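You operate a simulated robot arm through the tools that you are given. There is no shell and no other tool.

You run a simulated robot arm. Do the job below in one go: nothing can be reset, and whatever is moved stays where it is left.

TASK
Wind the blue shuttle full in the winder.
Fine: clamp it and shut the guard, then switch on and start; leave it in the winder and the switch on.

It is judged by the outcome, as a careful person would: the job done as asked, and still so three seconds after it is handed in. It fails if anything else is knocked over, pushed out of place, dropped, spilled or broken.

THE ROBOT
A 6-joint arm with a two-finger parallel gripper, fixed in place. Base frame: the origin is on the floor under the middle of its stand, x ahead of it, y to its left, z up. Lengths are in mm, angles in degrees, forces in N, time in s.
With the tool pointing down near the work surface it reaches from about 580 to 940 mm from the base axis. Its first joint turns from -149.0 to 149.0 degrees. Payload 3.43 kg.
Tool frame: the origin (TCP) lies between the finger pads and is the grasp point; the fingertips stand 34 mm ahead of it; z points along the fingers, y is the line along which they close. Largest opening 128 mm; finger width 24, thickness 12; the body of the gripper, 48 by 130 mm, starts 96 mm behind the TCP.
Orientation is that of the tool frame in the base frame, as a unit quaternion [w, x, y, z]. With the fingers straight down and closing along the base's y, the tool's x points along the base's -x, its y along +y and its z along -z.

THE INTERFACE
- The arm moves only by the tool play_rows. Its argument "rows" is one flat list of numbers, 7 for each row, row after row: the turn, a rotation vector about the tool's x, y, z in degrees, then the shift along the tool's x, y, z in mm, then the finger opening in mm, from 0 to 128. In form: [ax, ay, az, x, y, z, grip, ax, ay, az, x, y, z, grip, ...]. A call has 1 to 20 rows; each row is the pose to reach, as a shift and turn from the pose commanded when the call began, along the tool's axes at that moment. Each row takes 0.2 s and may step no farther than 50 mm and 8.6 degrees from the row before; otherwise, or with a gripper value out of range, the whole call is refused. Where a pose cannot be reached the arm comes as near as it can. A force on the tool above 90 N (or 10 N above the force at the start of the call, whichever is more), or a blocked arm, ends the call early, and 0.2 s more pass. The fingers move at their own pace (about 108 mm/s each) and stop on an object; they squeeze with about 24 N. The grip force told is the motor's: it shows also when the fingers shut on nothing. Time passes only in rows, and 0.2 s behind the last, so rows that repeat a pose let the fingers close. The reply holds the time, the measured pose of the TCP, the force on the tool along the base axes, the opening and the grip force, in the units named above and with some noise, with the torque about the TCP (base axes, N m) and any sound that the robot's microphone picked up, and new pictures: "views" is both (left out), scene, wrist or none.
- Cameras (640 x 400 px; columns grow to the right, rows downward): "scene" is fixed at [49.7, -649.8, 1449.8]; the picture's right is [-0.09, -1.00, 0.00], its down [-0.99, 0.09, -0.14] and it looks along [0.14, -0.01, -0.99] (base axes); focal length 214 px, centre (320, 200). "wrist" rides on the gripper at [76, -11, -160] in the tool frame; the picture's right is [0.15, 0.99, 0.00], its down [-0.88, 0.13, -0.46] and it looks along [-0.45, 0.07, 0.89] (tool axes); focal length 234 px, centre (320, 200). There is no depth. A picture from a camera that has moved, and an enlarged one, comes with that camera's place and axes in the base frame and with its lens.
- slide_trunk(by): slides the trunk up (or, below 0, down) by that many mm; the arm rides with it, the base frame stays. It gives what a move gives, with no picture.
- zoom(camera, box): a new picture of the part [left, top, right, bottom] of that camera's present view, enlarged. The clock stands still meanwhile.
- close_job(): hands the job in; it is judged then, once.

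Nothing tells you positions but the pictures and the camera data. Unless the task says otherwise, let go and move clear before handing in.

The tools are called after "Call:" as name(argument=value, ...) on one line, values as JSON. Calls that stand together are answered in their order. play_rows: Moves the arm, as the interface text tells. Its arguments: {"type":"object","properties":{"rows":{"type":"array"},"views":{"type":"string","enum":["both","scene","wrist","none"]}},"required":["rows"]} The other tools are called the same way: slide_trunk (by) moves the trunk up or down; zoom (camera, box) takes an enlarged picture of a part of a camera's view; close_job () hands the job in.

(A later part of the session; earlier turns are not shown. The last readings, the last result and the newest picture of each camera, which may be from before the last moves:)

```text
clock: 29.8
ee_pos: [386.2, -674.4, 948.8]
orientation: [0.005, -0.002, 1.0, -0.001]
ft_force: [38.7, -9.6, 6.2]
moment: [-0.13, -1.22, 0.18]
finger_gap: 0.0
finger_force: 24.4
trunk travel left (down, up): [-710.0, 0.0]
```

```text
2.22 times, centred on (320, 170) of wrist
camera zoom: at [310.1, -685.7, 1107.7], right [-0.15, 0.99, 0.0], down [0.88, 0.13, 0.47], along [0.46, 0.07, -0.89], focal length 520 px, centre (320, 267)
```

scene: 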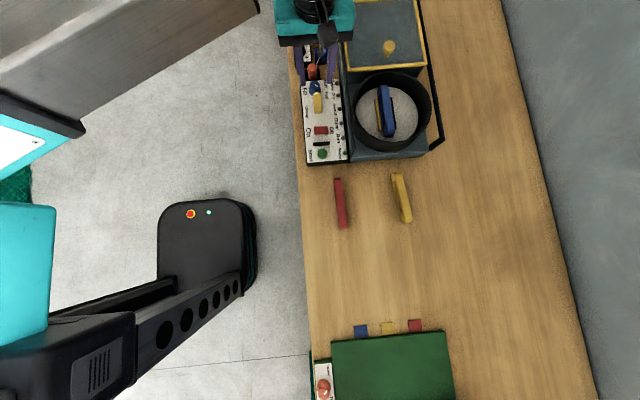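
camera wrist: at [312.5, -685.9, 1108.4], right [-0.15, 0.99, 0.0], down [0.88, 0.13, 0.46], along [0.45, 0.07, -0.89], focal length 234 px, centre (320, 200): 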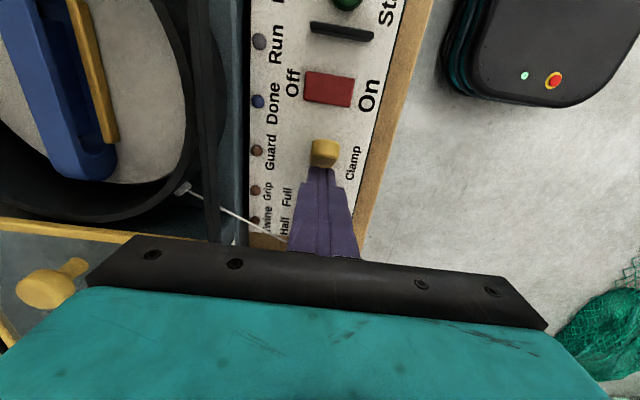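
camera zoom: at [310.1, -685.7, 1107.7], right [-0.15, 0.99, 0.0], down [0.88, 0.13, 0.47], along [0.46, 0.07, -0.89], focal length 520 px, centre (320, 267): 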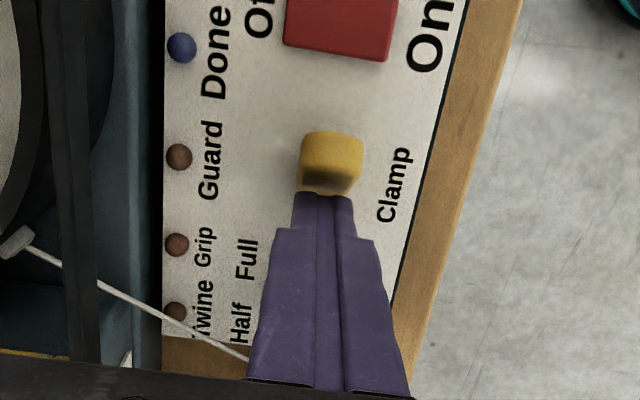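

The lever holds firm against nearly 40 N and doesn't move, so it is at its stop and the clamp is set. I'll back away, rise, and look at the jaws and the guard knob.

Call:
play_rows(rows=[0, 0, 0, -6, 0, 0, 1, 0, 0, 0, -6, 0, -25, 1, 0, 0, 0, -6, 0, -65, 10, 0, 0, 0, -6, -20, -100, 30, 0, 0, 0, -6, -60, -100, 60, 0, 0, 0, -6, -60, -100, 60])

Call:
zoom(camera="wrist", box=[0, 60, 320, 260])

Call:
zoom(camera="scene", box=[340, 0, 440, 80])

Call:
zoom(camera="scene", box=[350, 70, 420, 140])

```text
clock: 31.2
ee_pos: [384.3, -734.3, 1049.4]
orientation: [0.0, -0.001, 1.0, 0.0]
ft_force: [0.4, -0.6, 0.4]
moment: [-0.01, -0.01, -0.01]
finger_gap: 59.9
finger_force: 0.0
trunk travel left (down, up): [-710.0, 0.0]
camera wrist: at [309.3, -745.9, 1208.7], right [-0.15, 0.99, 0.0], down [0.88, 0.13, 0.46], along [0.45, 0.07, -0.89], focal length 234 px, centre (320, 200)
```

scene: 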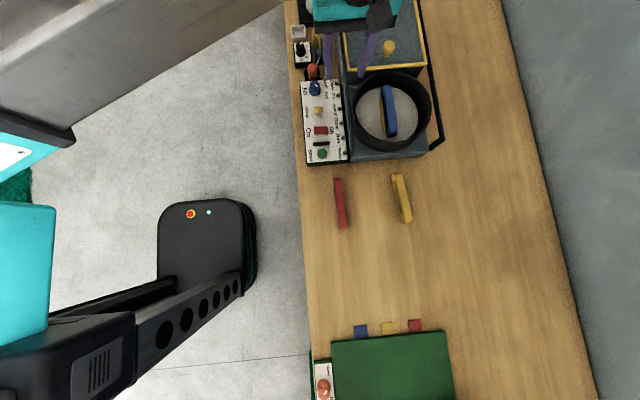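
wrist: 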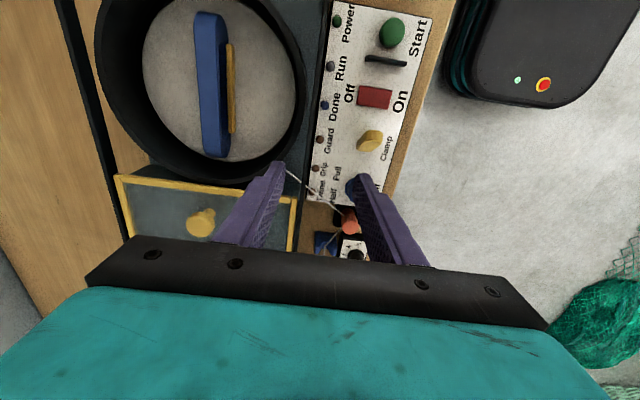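

```text
2.00 times, centred on (160, 160) of wrist
camera zoom: at [309.3, -745.9, 1208.7], right [-0.15, 0.99, 0.0], down [0.88, 0.13, 0.46], along [0.45, 0.07, -0.89], focal length 468 px, centre (640, 280)
```

zoom: 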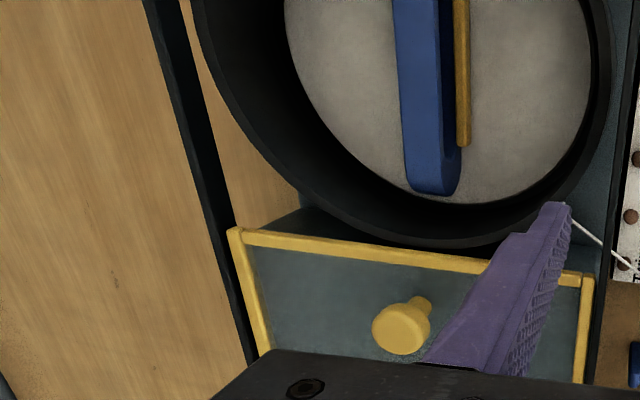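

```text
5.00 times, centred on (390, 40) of scene
camera zoom: at [49.7, -649.8, 1449.8], right [-0.09, -1.0, 0.0], down [-0.99, 0.09, -0.14], along [0.14, -0.01, -0.99], focal length 1072 px, centre (-30, 1000)
```

zoom: 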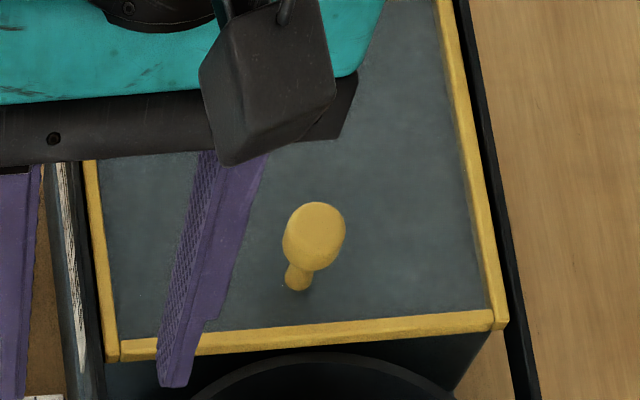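

```text
5.71 times, centred on (385, 105) of scene
camera zoom: at [49.7, -649.8, 1449.8], right [-0.09, -1.0, 0.0], down [-0.99, 0.09, -0.14], along [0.14, -0.01, -0.99], focal length 1226 px, centre (-51, 743)
```

zoom: 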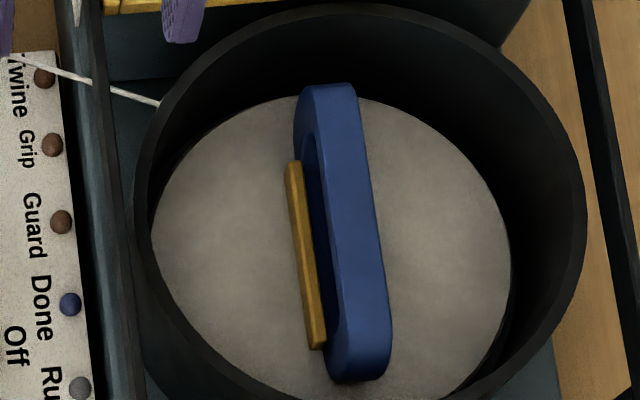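

The clamp is set, with the jaw pressed against the shuttle. By triangulation the guard knob is at about (473, -857), top z≈990, radius about 978, so I need to tilt the tool outward to reach it. I'll turn the tool 90° so the fingers close along x, at this safe height.

Call:
play_rows(rows=[0, 0, 8.5, 0, 0, 0, 60, 0, 0, 17, 0, 0, 0, 60, 0, 0, 25.5, 0, 0, 0, 60, 0, 0, 34, 0, 0, 0, 60, 0, 0, 42.5, 0, 0, 0, 60, 0, 0, 51, 0, 0, 0, 60, 0, 0, 59.5, 0, 0, 0, 60, 0, 0, 68, 0, 0, 0, 60, 0, 0, 76, 0, 0, 0, 60, 0, 0, 83, 0, 0, 0, 60, 0, 0, 90, 0, 0, 0, 60, 0, 0, 90, 0, 0, 0, 60])

```text
clock: 33.8
ee_pos: [385.0, -735.0, 1048.5]
orientation: [0.0, 0.707, 0.707, -0.001]
ft_force: [0.5, -0.6, -0.9]
moment: [0.02, -0.03, 0.02]
finger_gap: 60.1
finger_force: 0.1
trunk travel left (down, up): [-710.0, 0.0]
camera wrist: at [374.1, -658.3, 1208.8], right [0.99, 0.15, 0.0], down [0.13, -0.88, 0.46], along [0.07, -0.45, -0.89], focal length 234 px, centre (320, 200)
```

scene: 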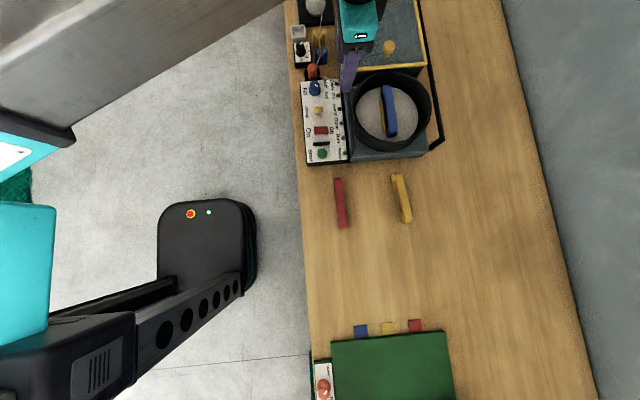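
wrist: 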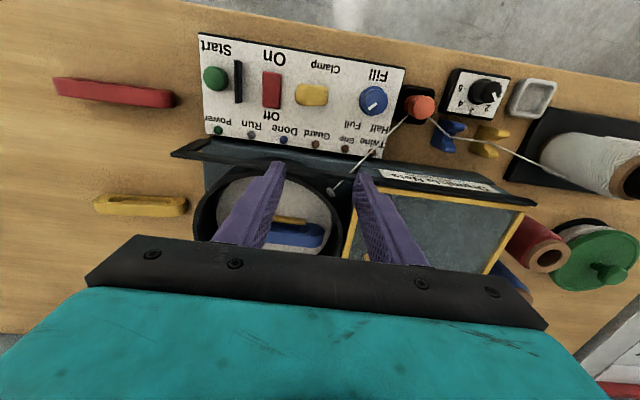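

This side view shows the panel and the twine path well. I'll zoom in to check the lever, the Fill pointer and the twine.

Call:
zoom(camera="wrist", box=[190, 30, 410, 160])

Call:
zoom(camera="wrist", box=[380, 50, 640, 290])

Call:
zoom(camera="wrist", box=[330, 60, 430, 140])

```text
2.91 times, centred on (300, 95) of wrist
camera zoom: at [374.1, -658.3, 1208.8], right [0.99, 0.15, 0.0], down [0.13, -0.88, 0.46], along [0.07, -0.45, -0.89], focal length 681 px, centre (378, 506)
```

zoom: 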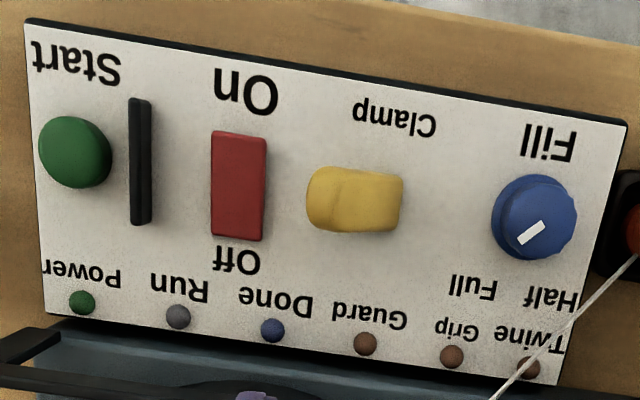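

```text
1.67 times, centred on (510, 170) of wrist
camera zoom: at [374.1, -658.3, 1208.8], right [0.99, 0.15, 0.0], down [0.13, -0.88, 0.46], along [0.07, -0.45, -0.89], focal length 390 px, centre (3, 250)
```

zoom: 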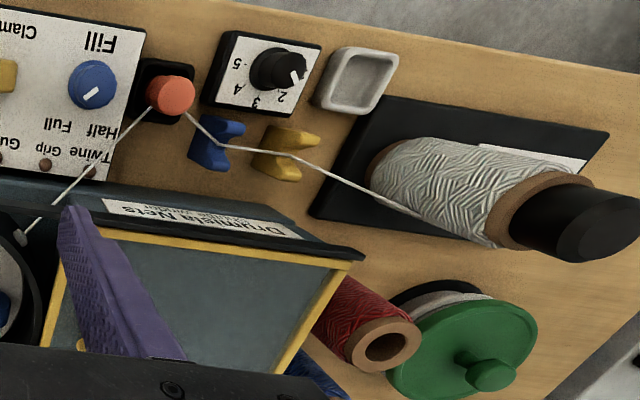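

```text
5.00 times, centred on (380, 100) of wrist
camera zoom: at [374.1, -658.3, 1208.8], right [0.99, 0.15, 0.0], down [0.13, -0.88, 0.46], along [0.07, -0.45, -0.89], focal length 1171 px, centre (20, 700)
```

zoom: 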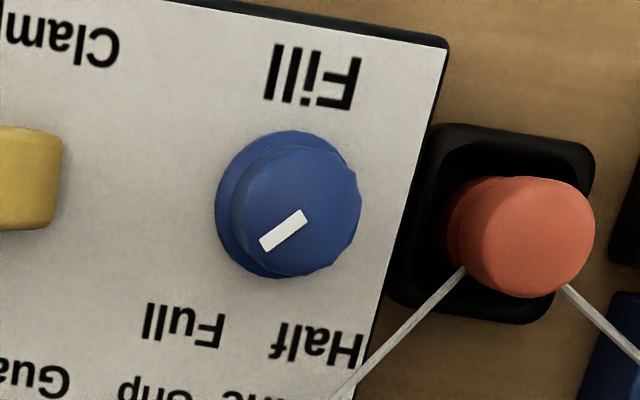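

The Fill pointer is clearly on the Full side. The twine runs from the white spool over both guides and around the post into the bowl, and the clamp lever leans toward -x. Now I'll tilt the tool outward 20° and approach the guard knob, staying above it.

Call:
play_rows(rows=[0, -6, 0, -25, 22, -8, 60, 0, -12, 0, -50, 44, -16, 60, 0, -18, 0, -75, 66, -20, 60, 0, -22, 0, -100, 88, -20, 60, 0, -22, 0, -110, 88, -20, 60, 0, -22, 0, -110, 88, -20, 60])

Call:
zoom(camera="wrist", box=[220, 60, 440, 260])

Call:
zoom(camera="scene", box=[340, 0, 460, 100])

```text
clock: 35.2
ee_pos: [472.6, -843.9, 1069.0]
orientation: [0.135, 0.694, 0.694, -0.135]
ft_force: [0.3, 0.0, 1.2]
moment: [0.0, 0.0, 0.0]
finger_gap: 60.1
finger_force: 0.1
trunk travel left (down, up): [-710.0, 0.0]
camera wrist: at [461.6, -713.8, 1188.5], right [0.99, 0.14, -0.05], down [0.13, -0.65, 0.75], along [0.07, -0.75, -0.66], focal length 234 px, centre (320, 200)
```

scene: 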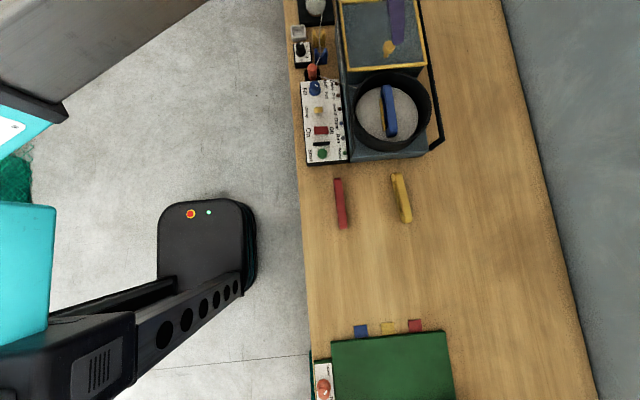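
wrist: 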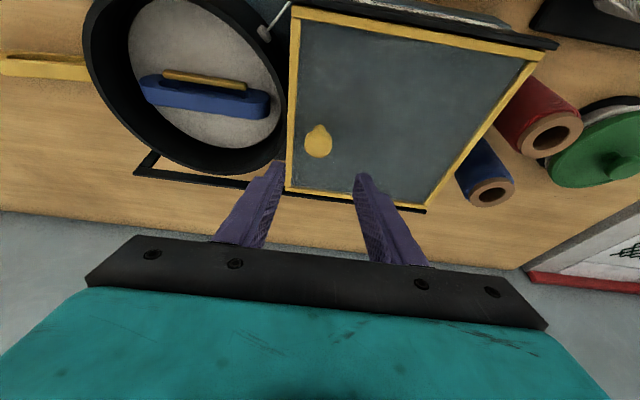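

```text
2.00 times, centred on (330, 160) of wrist
camera zoom: at [461.6, -713.8, 1188.5], right [0.99, 0.14, -0.05], down [0.13, -0.65, 0.75], along [0.07, -0.75, -0.66], focal length 468 px, centre (300, 280)
```

zoom: 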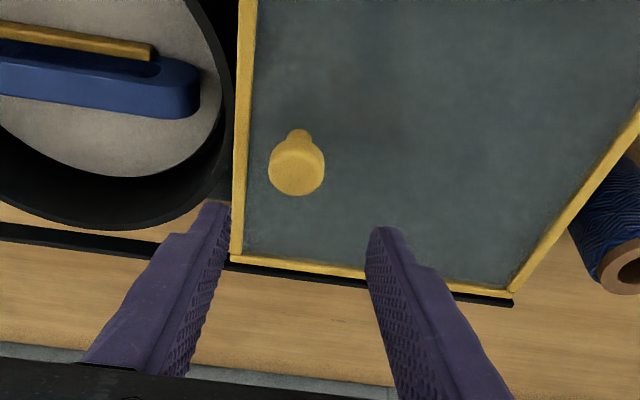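

```text
4.00 times, centred on (400, 50) of scene
camera zoom: at [49.7, -649.8, 1449.8], right [-0.09, -1.0, 0.0], down [-0.99, 0.09, -0.14], along [0.14, -0.01, -0.99], focal length 858 px, centre (0, 800)
```

zoom: 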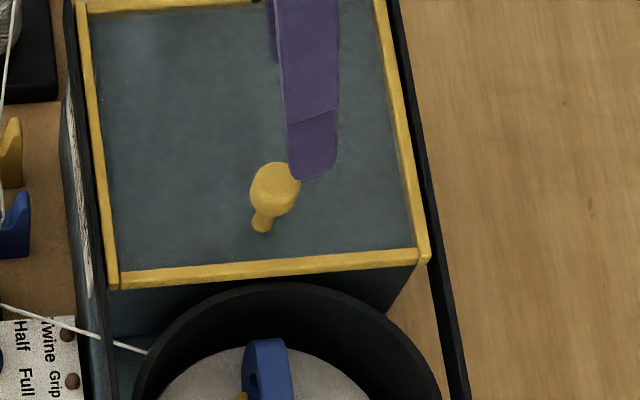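

The tilt works; the TCP is above the knob at (473, -844, 1069). Knob head is near (469.5, -858, 985). I'll come down with the fingers straddling it in x, keeping the tips just above the glass.

Call:
play_rows(rows=[0, 0, 0, 6, -2, 20, 60, 0, 0, 0, 12, -3, 40, 60, 0, 0, 0, 17, -3, 55, 56, 0, 0, 0, 19, -3, 63, 52, 0, 0, 0, 19, -3, 63, 52])

Call:
zoom(camera="wrist", box=[220, 60, 440, 260])

Call:
zoom(camera="scene", box=[340, 0, 460, 100])

```text
clock: 36.4
ee_pos: [470.3, -849.3, 1005.8]
orientation: [0.137, 0.694, 0.694, -0.135]
ft_force: [1.0, 0.6, 10.6]
moment: [-0.03, 0.19, -0.11]
finger_gap: 51.7
finger_force: 0.0
trunk travel left (down, up): [-710.0, 0.0]
camera wrist: at [458.4, -719.6, 1124.8], right [0.99, 0.14, -0.05], down [0.13, -0.64, 0.75], along [0.07, -0.75, -0.65], focal length 234 px, centre (320, 200)
```

scene: 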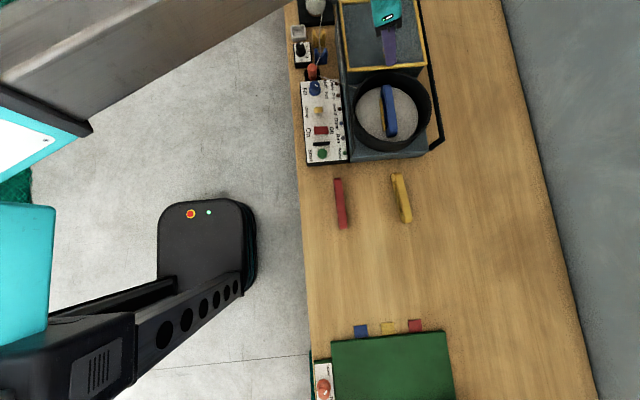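
wrist: 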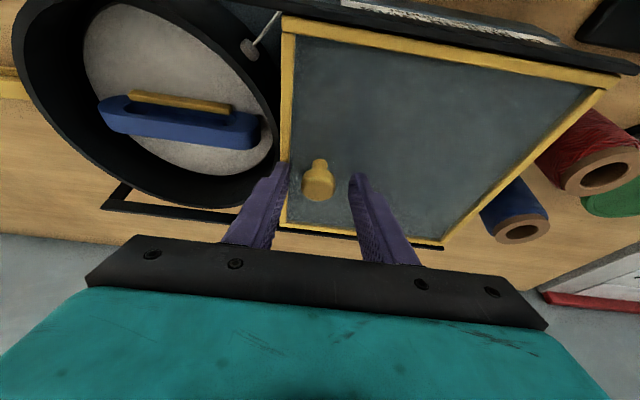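

```text
2.00 times, centred on (330, 160) of wrist
camera zoom: at [458.4, -719.6, 1124.8], right [0.99, 0.14, -0.05], down [0.13, -0.64, 0.75], along [0.07, -0.75, -0.65], focal length 468 px, centre (300, 280)
```

zoom: 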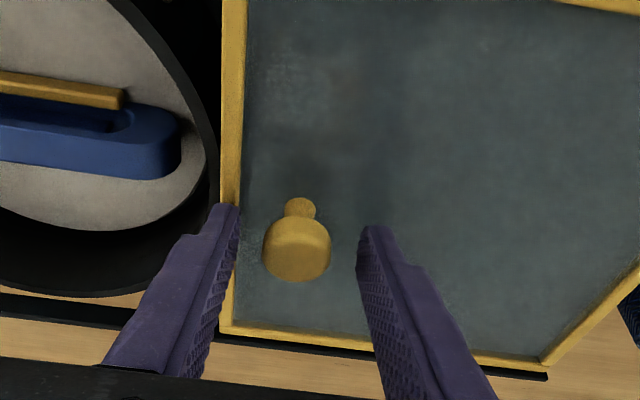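

```text
4.00 times, centred on (400, 50) of scene
camera zoom: at [49.7, -649.8, 1449.8], right [-0.09, -1.0, 0.0], down [-0.99, 0.09, -0.14], along [0.14, -0.01, -0.99], focal length 858 px, centre (0, 800)
```

zoom: 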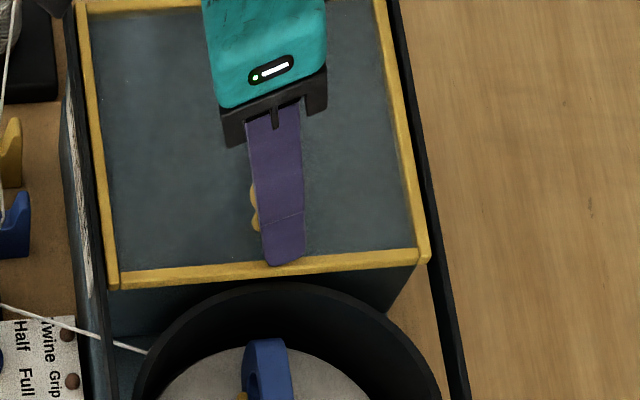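

There's about 10 N upward, so a fingertip is touching the guard's front frame bar. I'll rise 5 mm and then close on the knob.

Call:
play_rows(rows=[0, 0, 0, -1, 0, -2.5, 52, 0, 0, 0, -1.9, 0, -4.6, 52, 0, 0, 0, -1.9, 0, -4.6, 52], views="none")

Call:
zoom(camera="wrist", box=[220, 100, 400, 260])

```text
clock: 37.2
ee_pos: [470.9, -851.4, 1008.5]
orientation: [0.135, 0.694, 0.694, -0.135]
ft_force: [1.0, -0.2, -0.7]
moment: [0.01, 0.0, 0.0]
finger_gap: 52.0
finger_force: 0.0
trunk travel left (down, up): [-710.0, 0.0]
```

```text
2.50 times, centred on (310, 180) of wrist
camera zoom: at [459.0, -720.1, 1127.8], right [0.99, 0.14, -0.05], down [0.13, -0.65, 0.75], along [0.07, -0.75, -0.66], focal length 585 px, centre (345, 250)
```

zoom: 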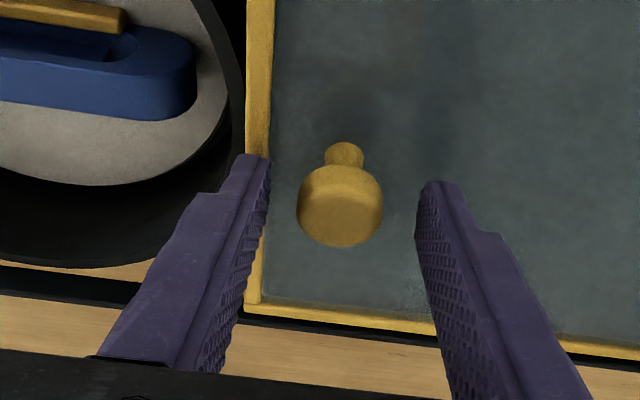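

It's clear now, and the knob head sits centrally between the pads. I'll close on it.

Call:
play_rows(rows=[0, 0, 0, 0, -1, 0, 36, 0, 0, 0, 0, -1, 0, 20, 0, 0, 0, 0, -1, 0, 10, 0, 0, 0, 0, -1, 0, 10], views="none")

Call:
zoom(camera="wrist", box=[220, 100, 400, 260])

Call:
zoom(camera="scene", box=[340, 0, 460, 100])

```text
clock: 38.2
ee_pos: [468.2, -851.5, 1009.7]
orientation: [0.135, 0.694, 0.694, -0.135]
ft_force: [-4.6, 0.8, -1.1]
moment: [0.06, 0.14, -0.02]
finger_gap: 27.1
finger_force: 44.9
trunk travel left (down, up): [-710.0, 0.0]
```

```text
2.50 times, centred on (310, 180) of wrist
camera zoom: at [457.3, -720.2, 1128.1], right [0.99, 0.14, -0.06], down [0.13, -0.65, 0.75], along [0.07, -0.75, -0.66], focal length 585 px, centre (345, 250)
```

zoom: 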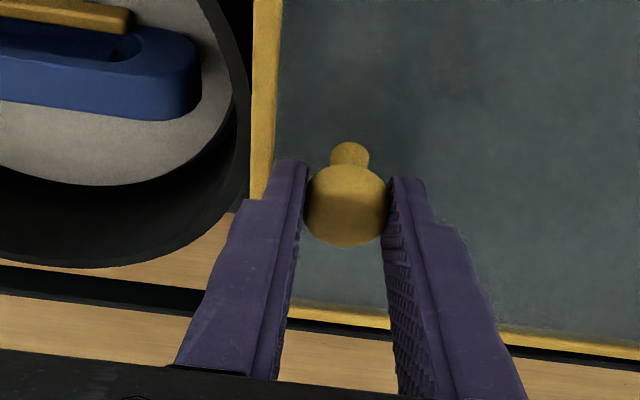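

```text
4.00 times, centred on (400, 50) of scene
camera zoom: at [49.7, -649.8, 1449.8], right [-0.09, -1.0, 0.0], down [-0.99, 0.09, -0.14], along [0.14, -0.01, -0.99], focal length 858 px, centre (0, 800)
```

zoom: 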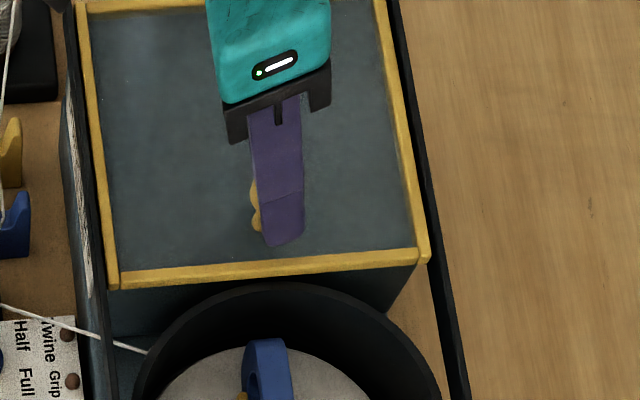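

The knob is gripped at 27 mm. I'll pull the guard a short way toward -x to confirm that it slides.

Call:
play_rows(rows=[0, 0, 0, 0, -4, 0, 10, 0, 0, 0, 0, -8, 0, 10, 0, 0, 0, 0, -14, 0, 10, 0, 0, 0, 0, -14, 0, 10], views="none")

Call:
zoom(camera="scene", box=[340, 0, 460, 100])

Call:
zoom(camera="wrist", box=[220, 100, 400, 260])

```text
clock: 39.2
ee_pos: [456.0, -849.7, 1007.9]
orientation: [0.136, 0.694, 0.694, -0.136]
ft_force: [1.1, -1.8, 2.0]
moment: [0.19, 0.04, 0.03]
finger_gap: 27.2
finger_force: 45.1
trunk travel left (down, up): [-710.0, 0.0]
```

```text
4.00 times, centred on (400, 50) of scene
camera zoom: at [49.7, -649.8, 1449.8], right [-0.09, -1.0, 0.0], down [-0.99, 0.09, -0.14], along [0.14, -0.01, -0.99], focal length 858 px, centre (0, 800)
```

zoom: 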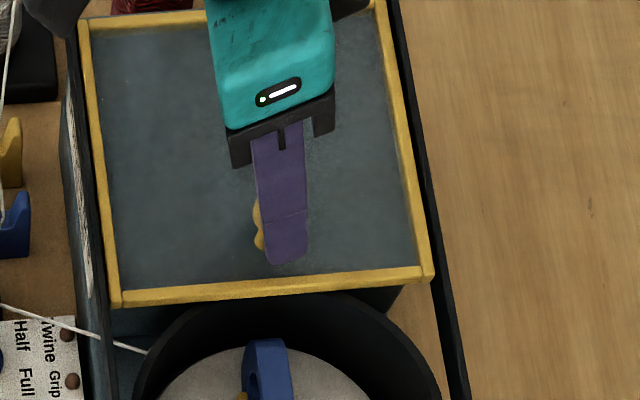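

```text
2.50 times, centred on (310, 180) of wrist
camera zoom: at [444.2, -720.0, 1127.8], right [0.99, 0.14, -0.05], down [0.13, -0.64, 0.75], along [0.07, -0.75, -0.66], focal length 585 px, centre (345, 250)
```

zoom: 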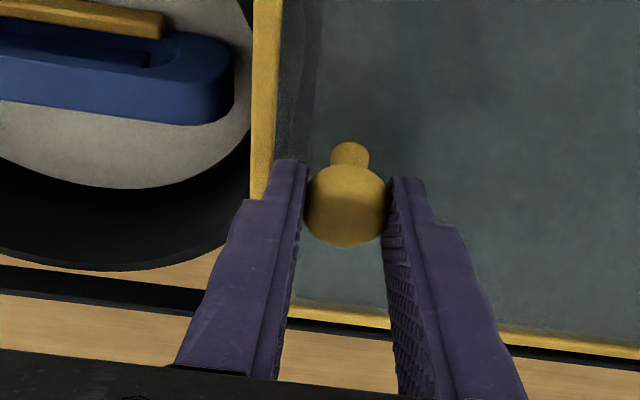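

The guard slides easily with the knob. I'll continue pulling it over the bowl.

Call:
play_rows(rows=[0, 0, 0, 0, -12, 0, 10, 0, 0, 0, 0, -24, 0, 10, 0, 0, 0, 0, -36, 0, 10, 0, 0, 0, 0, -48, 0, 10, 0, 0, 0, 0, -60, 0, 10, 0, 0, 0, 0, -72, 0, 10, 0, 0, 0, 0, -84, 0, 10, 0, 0, 0, 0, -96, 0, 10, 0, 0, 0, 0, -108, 0, 10, 0, 0, 0, 0, -120, 0, 10, 0, 0, 0, 0, -120, 0, 10])

Call:
zoom(camera="scene", box=[330, 30, 460, 170])

```text
clock: 41.6
ee_pos: [335.5, -850.3, 1008.7]
orientation: [0.135, 0.694, 0.694, -0.135]
ft_force: [0.3, -1.8, -0.8]
moment: [0.07, -0.05, -0.04]
finger_gap: 27.0
finger_force: 44.3
trunk travel left (down, up): [-710.0, 0.0]
camera wrist: at [324.0, -720.2, 1128.0], right [0.99, 0.14, -0.05], down [0.13, -0.65, 0.75], along [0.07, -0.75, -0.66], focal length 234 px, centre (320, 200)
```

scene: 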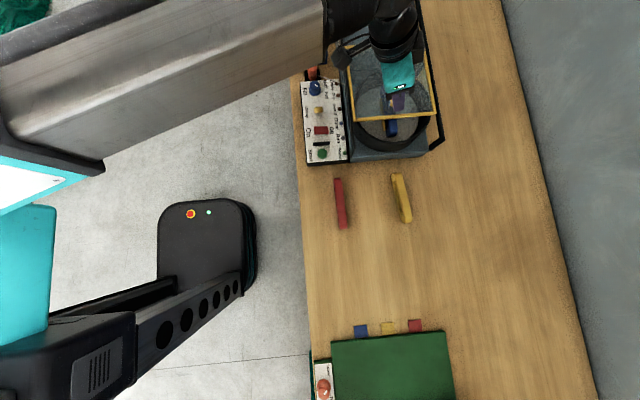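
wrist: 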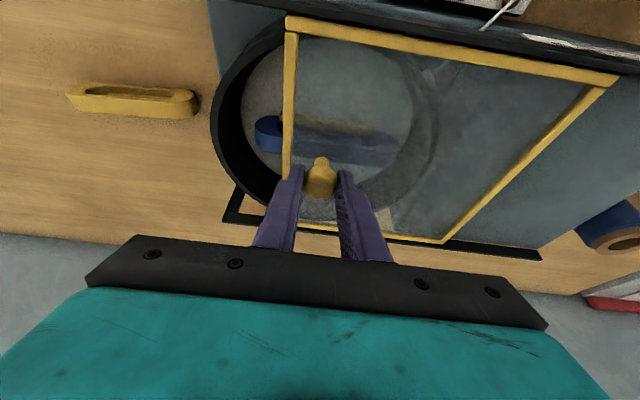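

```text
2.86 times, centred on (395, 100) of scene
camera zoom: at [49.7, -649.8, 1449.8], right [-0.09, -1.0, 0.0], down [-0.99, 0.09, -0.14], along [0.14, -0.01, -0.99], focal length 613 px, centre (106, 486)
```

zoom: 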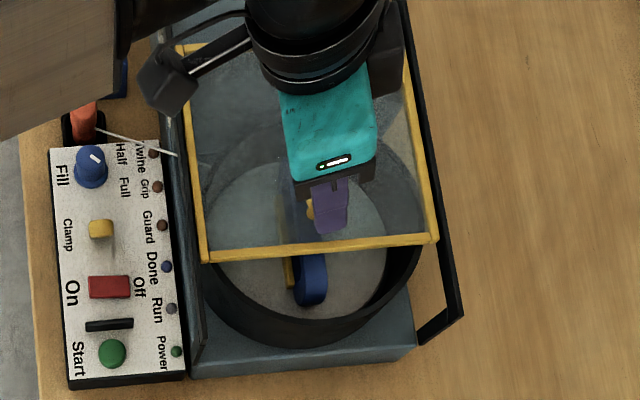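

The guard is sliding over the bowl freely. I'll bring it another 50 mm, then close the last stretch slowly.

Call:
play_rows(rows=[0, 0, 0, 0, -10, 0, 10, 0, 0, 0, 0, -20, 0, 10, 0, 0, 0, 0, -30, 0, 10, 0, 0, 0, 0, -40, 0, 10, 0, 0, 0, 0, -50, 0, 10, 0, 0, 0, 0, -50, 0, 10], views="none")

Call:
zoom(camera="scene", box=[330, 30, 460, 170])

```text
clock: 43.0
ee_pos: [285.1, -850.7, 1008.1]
orientation: [0.134, 0.694, 0.694, -0.135]
ft_force: [-0.2, 1.0, 0.9]
moment: [0.35, 0.06, -0.02]
finger_gap: 27.1
finger_force: 44.8
trunk travel left (down, up): [-710.0, 0.0]
```

```text
2.86 times, centred on (395, 100) of scene
camera zoom: at [49.7, -649.8, 1449.8], right [-0.09, -1.0, 0.0], down [-0.99, 0.09, -0.14], along [0.14, -0.01, -0.99], focal length 613 px, centre (106, 486)
```

zoom: 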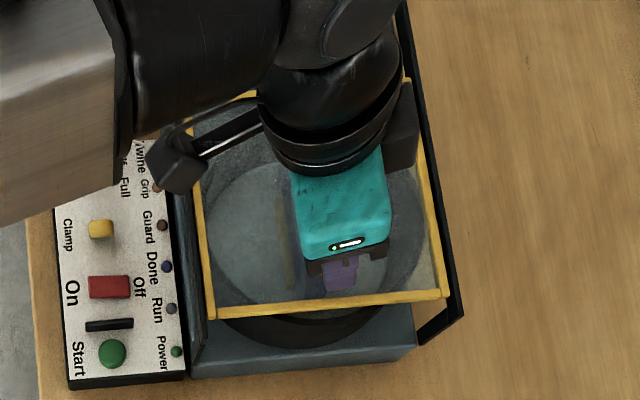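

The guard is nearly across the bowl. I'll close the last stretch in small steps, watching the force.

Call:
play_rows(rows=[0, 0, 0, 0, -4, 0, 10, 0, 0, 0, 0, -8, 0, 10, 0, 0, 0, 0, -12, 0, 10, 0, 0, 0, 0, -12, 0, 10], views="none")

Call:
zoom(camera="scene", box=[330, 60, 460, 170])

```text
clock: 44.0
ee_pos: [271.2, -850.6, 1008.5]
orientation: [0.134, 0.695, 0.694, -0.136]
ft_force: [-5.1, 2.7, -0.8]
moment: [-0.19, 0.24, -0.01]
finger_gap: 27.0
finger_force: 44.7
trunk travel left (down, up): [-710.0, 0.0]
```

```text
3.64 times, centred on (395, 115) of scene
camera zoom: at [49.7, -649.8, 1449.8], right [-0.09, -1.0, 0.0], down [-0.99, 0.09, -0.14], along [0.14, -0.01, -0.99], focal length 780 px, centre (47, 509)
```

zoom: 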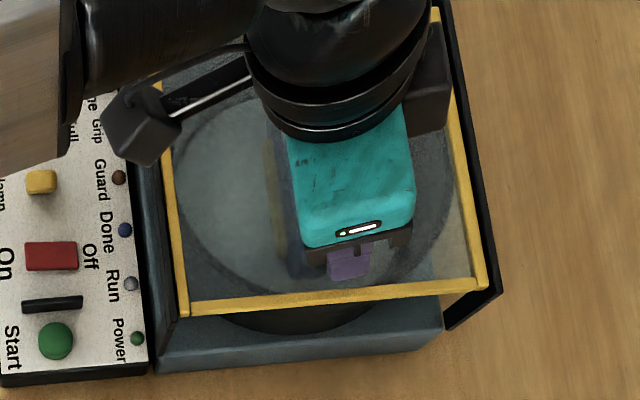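

A slight pull toward -x suggests the guard is snapping toward its closed stop. I'll go a little further until it resists.

Call:
play_rows(rows=[0, 0, 0, 0, -3, 0, 10, 0, 0, 0, 0, -6, 0, 10, 0, 0, 0, 0, -6, 0, 10], views="none")

Call:
zoom(camera="scene", box=[330, 60, 460, 170])

```text
clock: 44.8
ee_pos: [267.6, -849.9, 1009.4]
orientation: [0.135, 0.694, 0.694, -0.135]
ft_force: [3.1, 0.2, -0.8]
moment: [0.22, -0.2, 0.02]
finger_gap: 26.8
finger_force: 45.1
trunk travel left (down, up): [-710.0, 0.0]
```

```text
3.64 times, centred on (395, 115) of scene
camera zoom: at [49.7, -649.8, 1449.8], right [-0.09, -1.0, 0.0], down [-0.99, 0.09, -0.14], along [0.14, -0.01, -0.99], focal length 780 px, centre (47, 509)
```

zoom: 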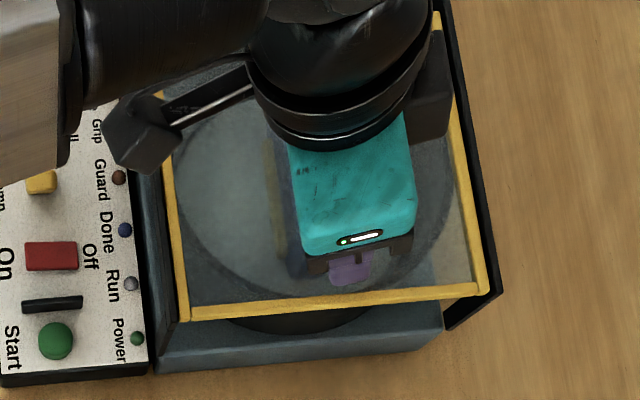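

Only 3 N of resistance so far. I'll keep going in small steps.

Call:
play_rows(rows=[0, 0, 0, 0, -3, 0, 10, 0, 0, 0, 0, -6, 0, 10, 0, 0, 0, 0, -6, 0, 10], views="none")

Call:
zoom(camera="scene", box=[330, 60, 460, 170])

```text
clock: 45.6
ee_pos: [267.7, -849.4, 1008.2]
orientation: [0.137, 0.693, 0.695, -0.133]
ft_force: [30.4, -4.1, 1.1]
moment: [0.0, -0.47, 0.18]
finger_gap: 26.9
finger_force: 45.1
trunk travel left (down, up): [-710.0, 0.0]
```

```text
3.64 times, centred on (395, 115) of scene
camera zoom: at [49.7, -649.8, 1449.8], right [-0.09, -1.0, 0.0], down [-0.99, 0.09, -0.14], along [0.14, -0.01, -0.99], focal length 780 px, centre (47, 509)
```

zoom: 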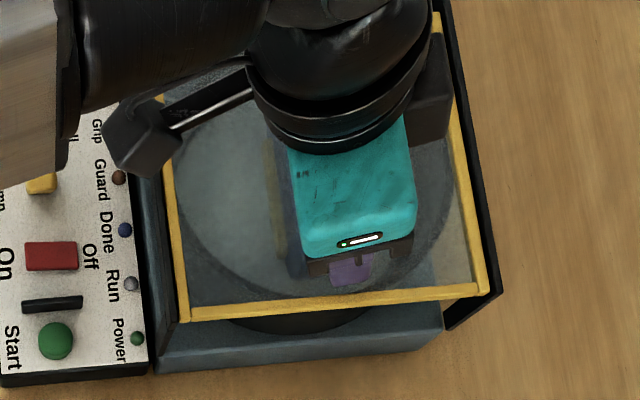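

The guard is hard against its stop, with 30 N and no further movement, so it is shut. I'll relax the push, let go and rise clear.

Call:
play_rows(rows=[0, 0, 0, 0, 3, 0, 10, 0, 0, 0, 0, 6, 0, 10, 0, 0, 0, 0, 6, 0, 34, 0, 0, 0, 0, 6, 0, 46, 0, 0, 0, 0, 6, 0, 48, 0, 0, 0, -3, 6, -15, 48, 0, 0, 0, -10, 6, -40, 50, 0, 0, 0, -20, 6, -70, 50, 0, 0, 0, -20, 6, -70, 50])

Call:
zoom(camera="scene", box=[330, 60, 460, 170])

Call:
zoom(camera="wrist", box=[120, 0, 440, 260])

```text
clock: 47.6
ee_pos: [266.9, -842.3, 1079.6]
orientation: [0.135, 0.694, 0.694, -0.135]
ft_force: [0.0, -0.2, -0.8]
moment: [0.0, -0.03, 0.0]
finger_gap: 49.8
finger_force: 0.0
trunk travel left (down, up): [-710.0, 0.0]
camera wrist: at [255.6, -712.6, 1200.6], right [0.99, 0.14, -0.05], down [0.13, -0.65, 0.75], along [0.07, -0.75, -0.66], focal length 234 px, centre (320, 200)
```

scene: 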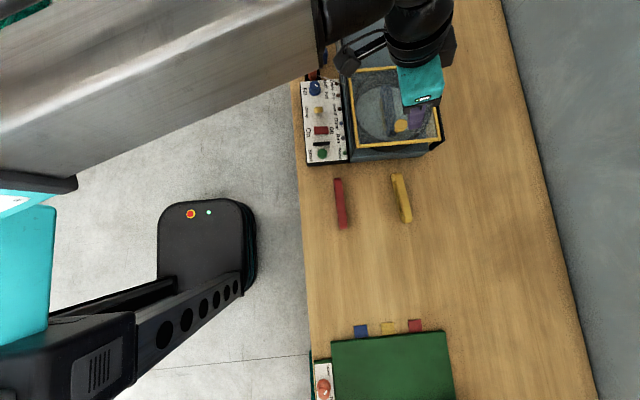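
wrist: 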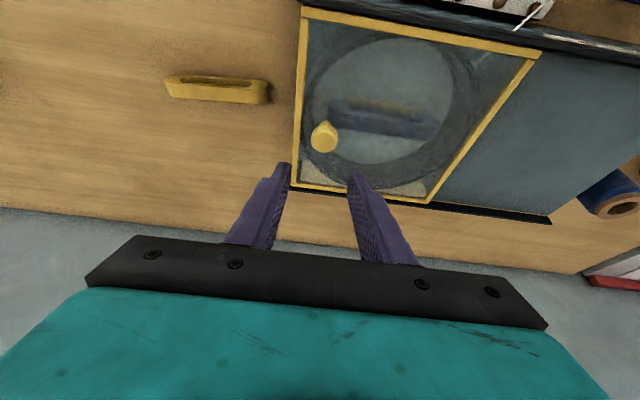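

```text
3.64 times, centred on (395, 115) of scene
camera zoom: at [49.7, -649.8, 1449.8], right [-0.09, -1.0, 0.0], down [-0.99, 0.09, -0.14], along [0.14, -0.01, -0.99], focal length 780 px, centre (47, 509)
```

zoom: 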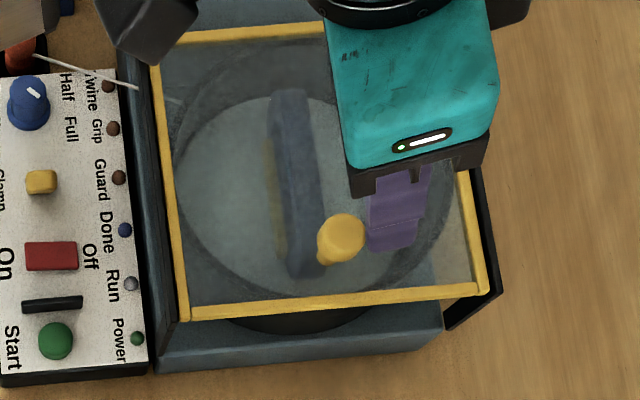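

```text
1.54 times, centred on (280, 130) of wrist
camera zoom: at [255.6, -712.6, 1200.6], right [0.99, 0.14, -0.05], down [0.13, -0.65, 0.75], along [0.07, -0.75, -0.66], focal length 360 px, centre (382, 308)
```

zoom: 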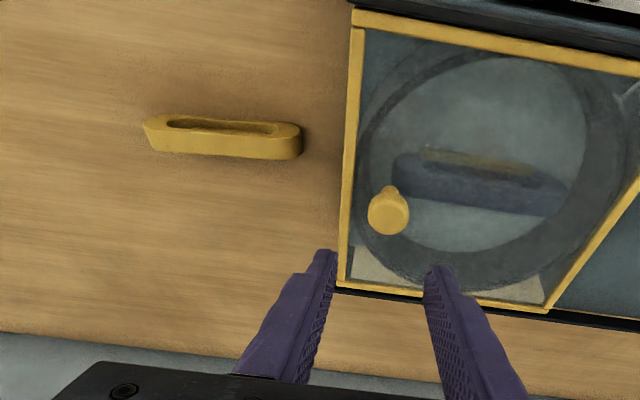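

The guard is shut over the bowl and its knob is free. Next comes the On side of the rocker, near (318, -663). I'll untilt the tool and move back over the panel, keeping high.

Call:
play_rows(rows=[0, 7, 0, 34, 16, -14, 50, 0, 14, 0, 68, 33, -28, 40, 0, 22, 0, 102, 50, -41, 20, 0, 22, 0, 102, 50, -41, 20], views="none")

Call:
play_rows(rows=[0, 0, -8.5, 0, 0, 0, 10, 0, 0, -17, 0, 0, 0, 5, 0, 0, -25.5, 0, 0, 0, 1, 0, 0, -34, 0, 0, 0, 1, 0, 0, -42.5, 0, 0, 0, 1, 0, 0, -51, 0, 0, 0, 1, 0, 0, -59.5, 0, 0, 0, 1, 0, 0, -68, 0, 0, 0, 1, 0, 0, -76, 0, 0, 0, 1, 0, 0, -83, 0, 0, 0, 1, 0, 0, -90, 0, 0, 0, 1, 0, 0, -90, 0, 0, 0, 1])

```text
clock: 48.6
ee_pos: [317.5, -732.8, 1080.7]
orientation: [-0.001, 0.707, 0.707, 0.0]
ft_force: [0.4, -0.3, -0.8]
moment: [0.01, 0.0, 0.01]
finger_gap: 20.2
finger_force: 0.1
trunk travel left (down, up): [-710.0, 0.0]
```

```text
clock: 51.2
ee_pos: [317.7, -732.8, 1081.1]
orientation: [0.0, -0.002, 1.0, 0.0]
ft_force: [-0.4, 0.4, -0.4]
moment: [0.01, 0.01, -0.02]
finger_gap: 0.0
finger_force: 24.4
trunk travel left (down, up): [-710.0, 0.0]
camera wrist: at [241.4, -744.2, 1240.5], right [-0.15, 0.99, 0.0], down [0.88, 0.13, 0.46], along [0.45, 0.07, -0.89], focal length 234 px, centre (320, 200)
```

scene: 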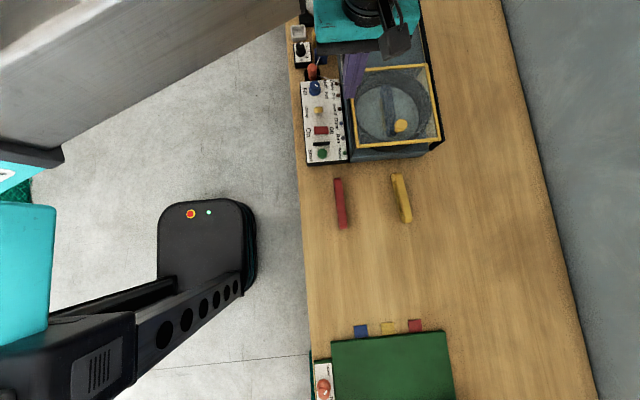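
wrist: 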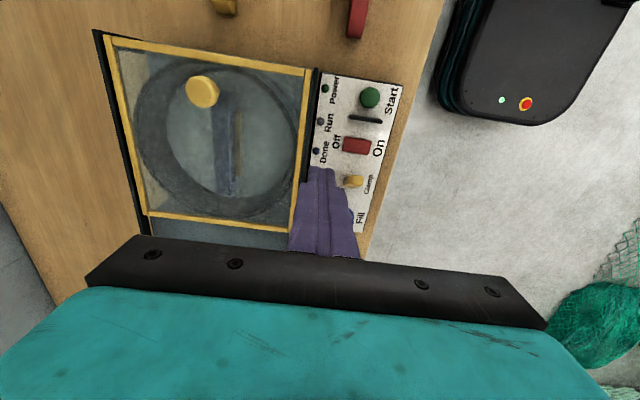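

The fingers are closed and the panel is in view. I'll move above the On side of the rocker and lower to just above it for a check.

Call:
play_rows(rows=[0, 0, 0, 0, 35, 0, 1, 0, 0, 0, -1, 69, 0, 1, 0, 0, 0, -1, 69, 40, 1, 0, 0, 0, -1, 69, 80, 1, 0, 0, 0, -1, 69, 115, 1, 0, 0, 0, -1, 69, 115, 1])

Call:
zoom(camera="wrist", box=[220, 60, 420, 260])

Call:
zoom(camera="scene", box=[290, 90, 370, 170])

```text
clock: 52.6
ee_pos: [318.4, -663.7, 965.8]
orientation: [-0.001, 0.0, 1.0, 0.0]
ft_force: [0.5, -0.4, -0.1]
moment: [0.01, 0.0, 0.01]
finger_gap: 0.1
finger_force: 24.0
trunk travel left (down, up): [-710.0, 0.0]
camera wrist: at [242.6, -675.2, 1125.8], right [-0.15, 0.99, 0.0], down [0.88, 0.13, 0.46], along [0.45, 0.07, -0.89], focal length 234 px, centre (320, 200)
```

scene: 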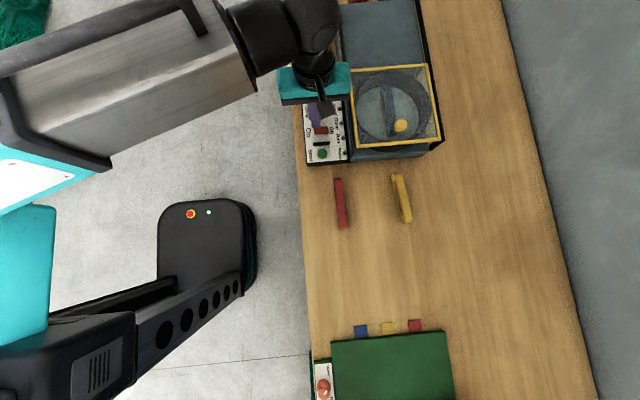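
wrist: 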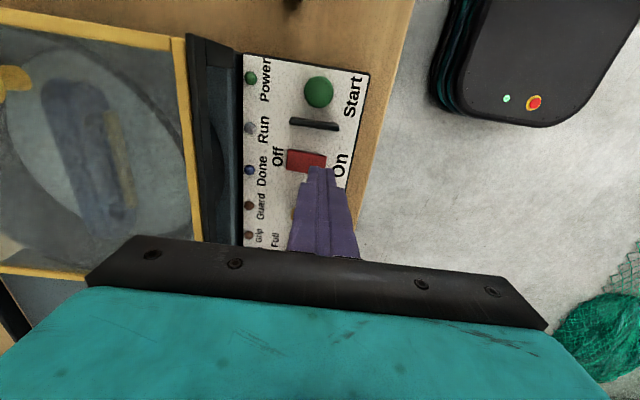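

```text
2.00 times, centred on (320, 160) of wrist
camera zoom: at [242.6, -675.2, 1125.8], right [-0.15, 0.99, 0.0], down [0.88, 0.13, 0.46], along [0.45, 0.07, -0.89], focal length 468 px, centre (320, 280)
```

zoom: 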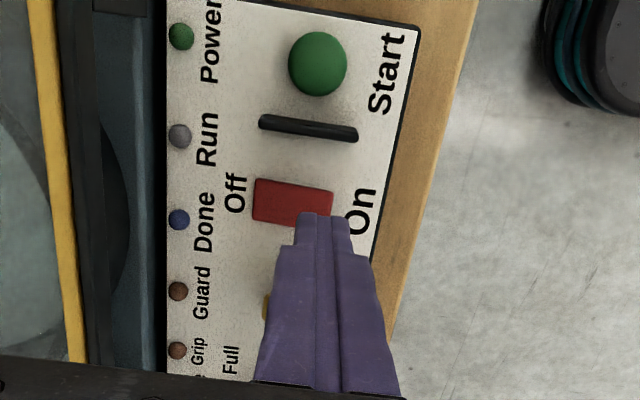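

```text
5.00 times, centred on (330, 130) of scene
camera zoom: at [49.7, -649.8, 1449.8], right [-0.09, -1.0, 0.0], down [-0.99, 0.09, -0.14], along [0.14, -0.01, -0.99], focal length 1072 px, centre (270, 550)
```

zoom: 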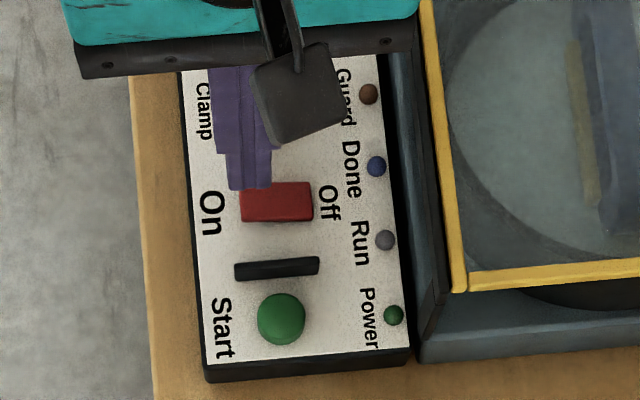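

The tips are above the On half of the rocker, about 2 mm in from where I want. I'll lower to just above it, then press gently while watching the force.

Call:
play_rows(rows=[0, 0, 0, 0, 2, 10, 1, 0, 0, 0, 0, 2, 20, 1, 0, 0, 0, 0, 2, 24, 1], views="none")

```text
clock: 53.4
ee_pos: [317.5, -662.2, 941.1]
orientation: [0.0, 0.001, 1.0, 0.001]
ft_force: [-0.8, -0.1, 0.1]
moment: [0.03, -0.02, 0.02]
finger_gap: 0.0
finger_force: 23.7
trunk travel left (down, up): [-710.0, 0.0]
```

No contact yet at TCP z 941. I'll go down in 2 mm steps.

Call:
play_rows(rows=[0, 0, 0, 0, 0, 2, 1, 0, 0, 0, 0, 0, 4, 1], views="none")

```text
clock: 54.0
ee_pos: [317.3, -661.8, 935.8]
orientation: [-0.001, 0.0, 1.0, 0.0]
ft_force: [-0.5, 0.8, 1.4]
moment: [0.0, 0.03, 0.0]
finger_gap: 0.0
finger_force: 24.6
trunk travel left (down, up): [-710.0, 0.0]
```

Still nearly free. I'll take two more small steps.

Call:
play_rows(rows=[0, 0, 0, 0, 0, 2, 1, 0, 0, 0, 0, 0, 4, 1], views="none")

Call:
zoom(camera="wrist", box=[220, 60, 420, 260])

```text
clock: 54.6
ee_pos: [317.6, -661.9, 935.3]
orientation: [0.0, -0.001, 1.0, 0.0]
ft_force: [0.3, -0.1, 5.1]
moment: [-0.04, -0.03, -0.02]
finger_gap: 0.0
finger_force: 23.6
trunk travel left (down, up): [-710.0, 0.0]
```

```text
2.00 times, centred on (320, 160) of wrist
camera zoom: at [242.3, -672.6, 1093.8], right [-0.15, 0.99, 0.0], down [0.88, 0.13, 0.46], along [0.45, 0.07, -0.89], focal length 468 px, centre (320, 280)
```

zoom: 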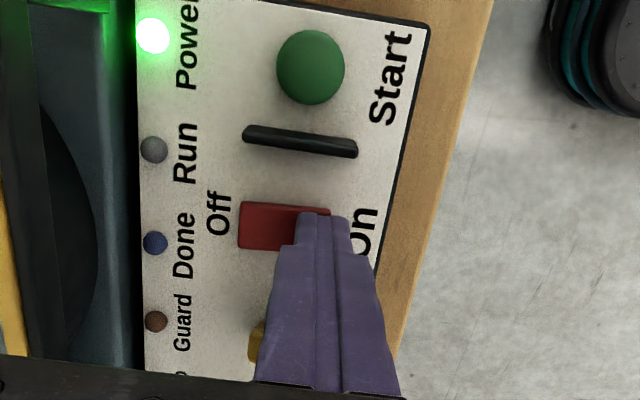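

The Power lamp is lit green, so the switch is on. I'll rise clear and check all the lamps.

Call:
play_rows(rows=[0, 0, 0, 0, 0, -10, 1, 0, 0, 0, 0, 0, -40, 1, 0, 0, 0, 20, -5, -70, 1, 0, 0, 0, 50, -10, -70, 1, 0, 0, 0, 50, -10, -70, 1])

Call:
zoom(camera="wrist", box=[220, 60, 420, 260])

Call:
zoom(camera="scene", box=[290, 70, 370, 170])

```text
clock: 55.8
ee_pos: [268.5, -671.3, 1004.0]
orientation: [0.0, 0.0, 1.0, -0.001]
ft_force: [-0.9, 0.1, 0.0]
moment: [-0.01, 0.0, 0.01]
finger_gap: 0.1
finger_force: 24.0
trunk travel left (down, up): [-710.0, 0.0]
camera wrist: at [192.9, -682.3, 1163.3], right [-0.15, 0.99, 0.0], down [0.88, 0.13, 0.46], along [0.45, 0.07, -0.89], focal length 234 px, centre (320, 200)
```

scene: 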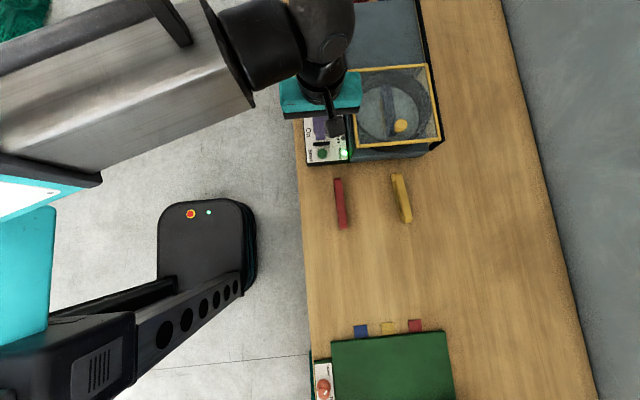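
wrist: 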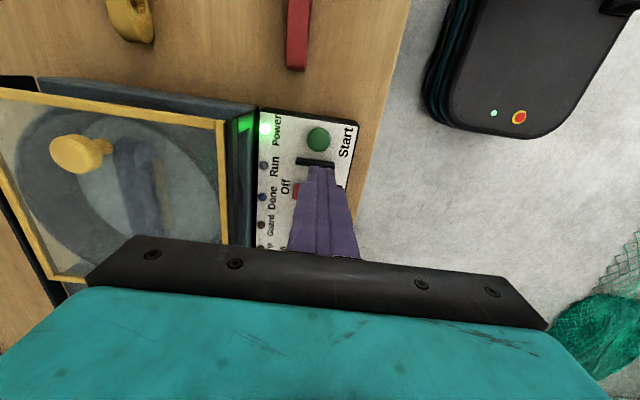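

```text
2.00 times, centred on (320, 160) of wrist
camera zoom: at [192.9, -682.3, 1163.3], right [-0.15, 0.99, 0.0], down [0.88, 0.13, 0.46], along [0.45, 0.07, -0.89], focal length 468 px, centre (320, 280)
```

zoom: 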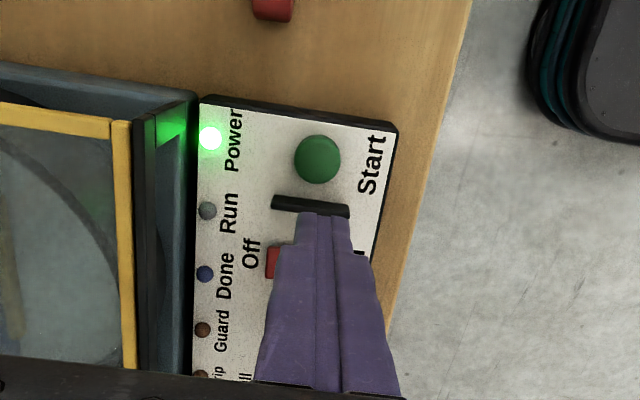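

```text
4.00 times, centred on (330, 120) of scene
camera zoom: at [49.7, -649.8, 1449.8], right [-0.09, -1.0, 0.0], down [-0.99, 0.09, -0.14], along [0.14, -0.01, -0.99], focal length 858 px, centre (280, 520)
```

zoom: 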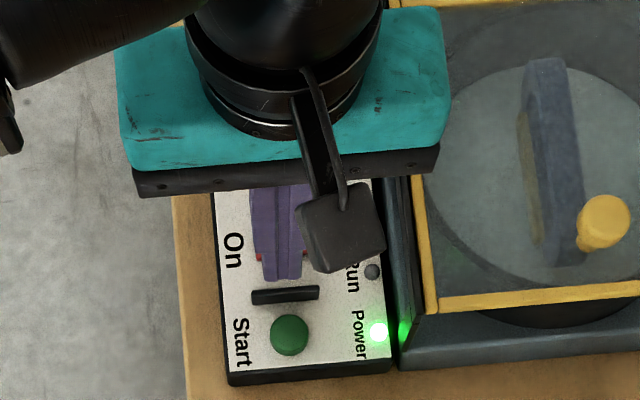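

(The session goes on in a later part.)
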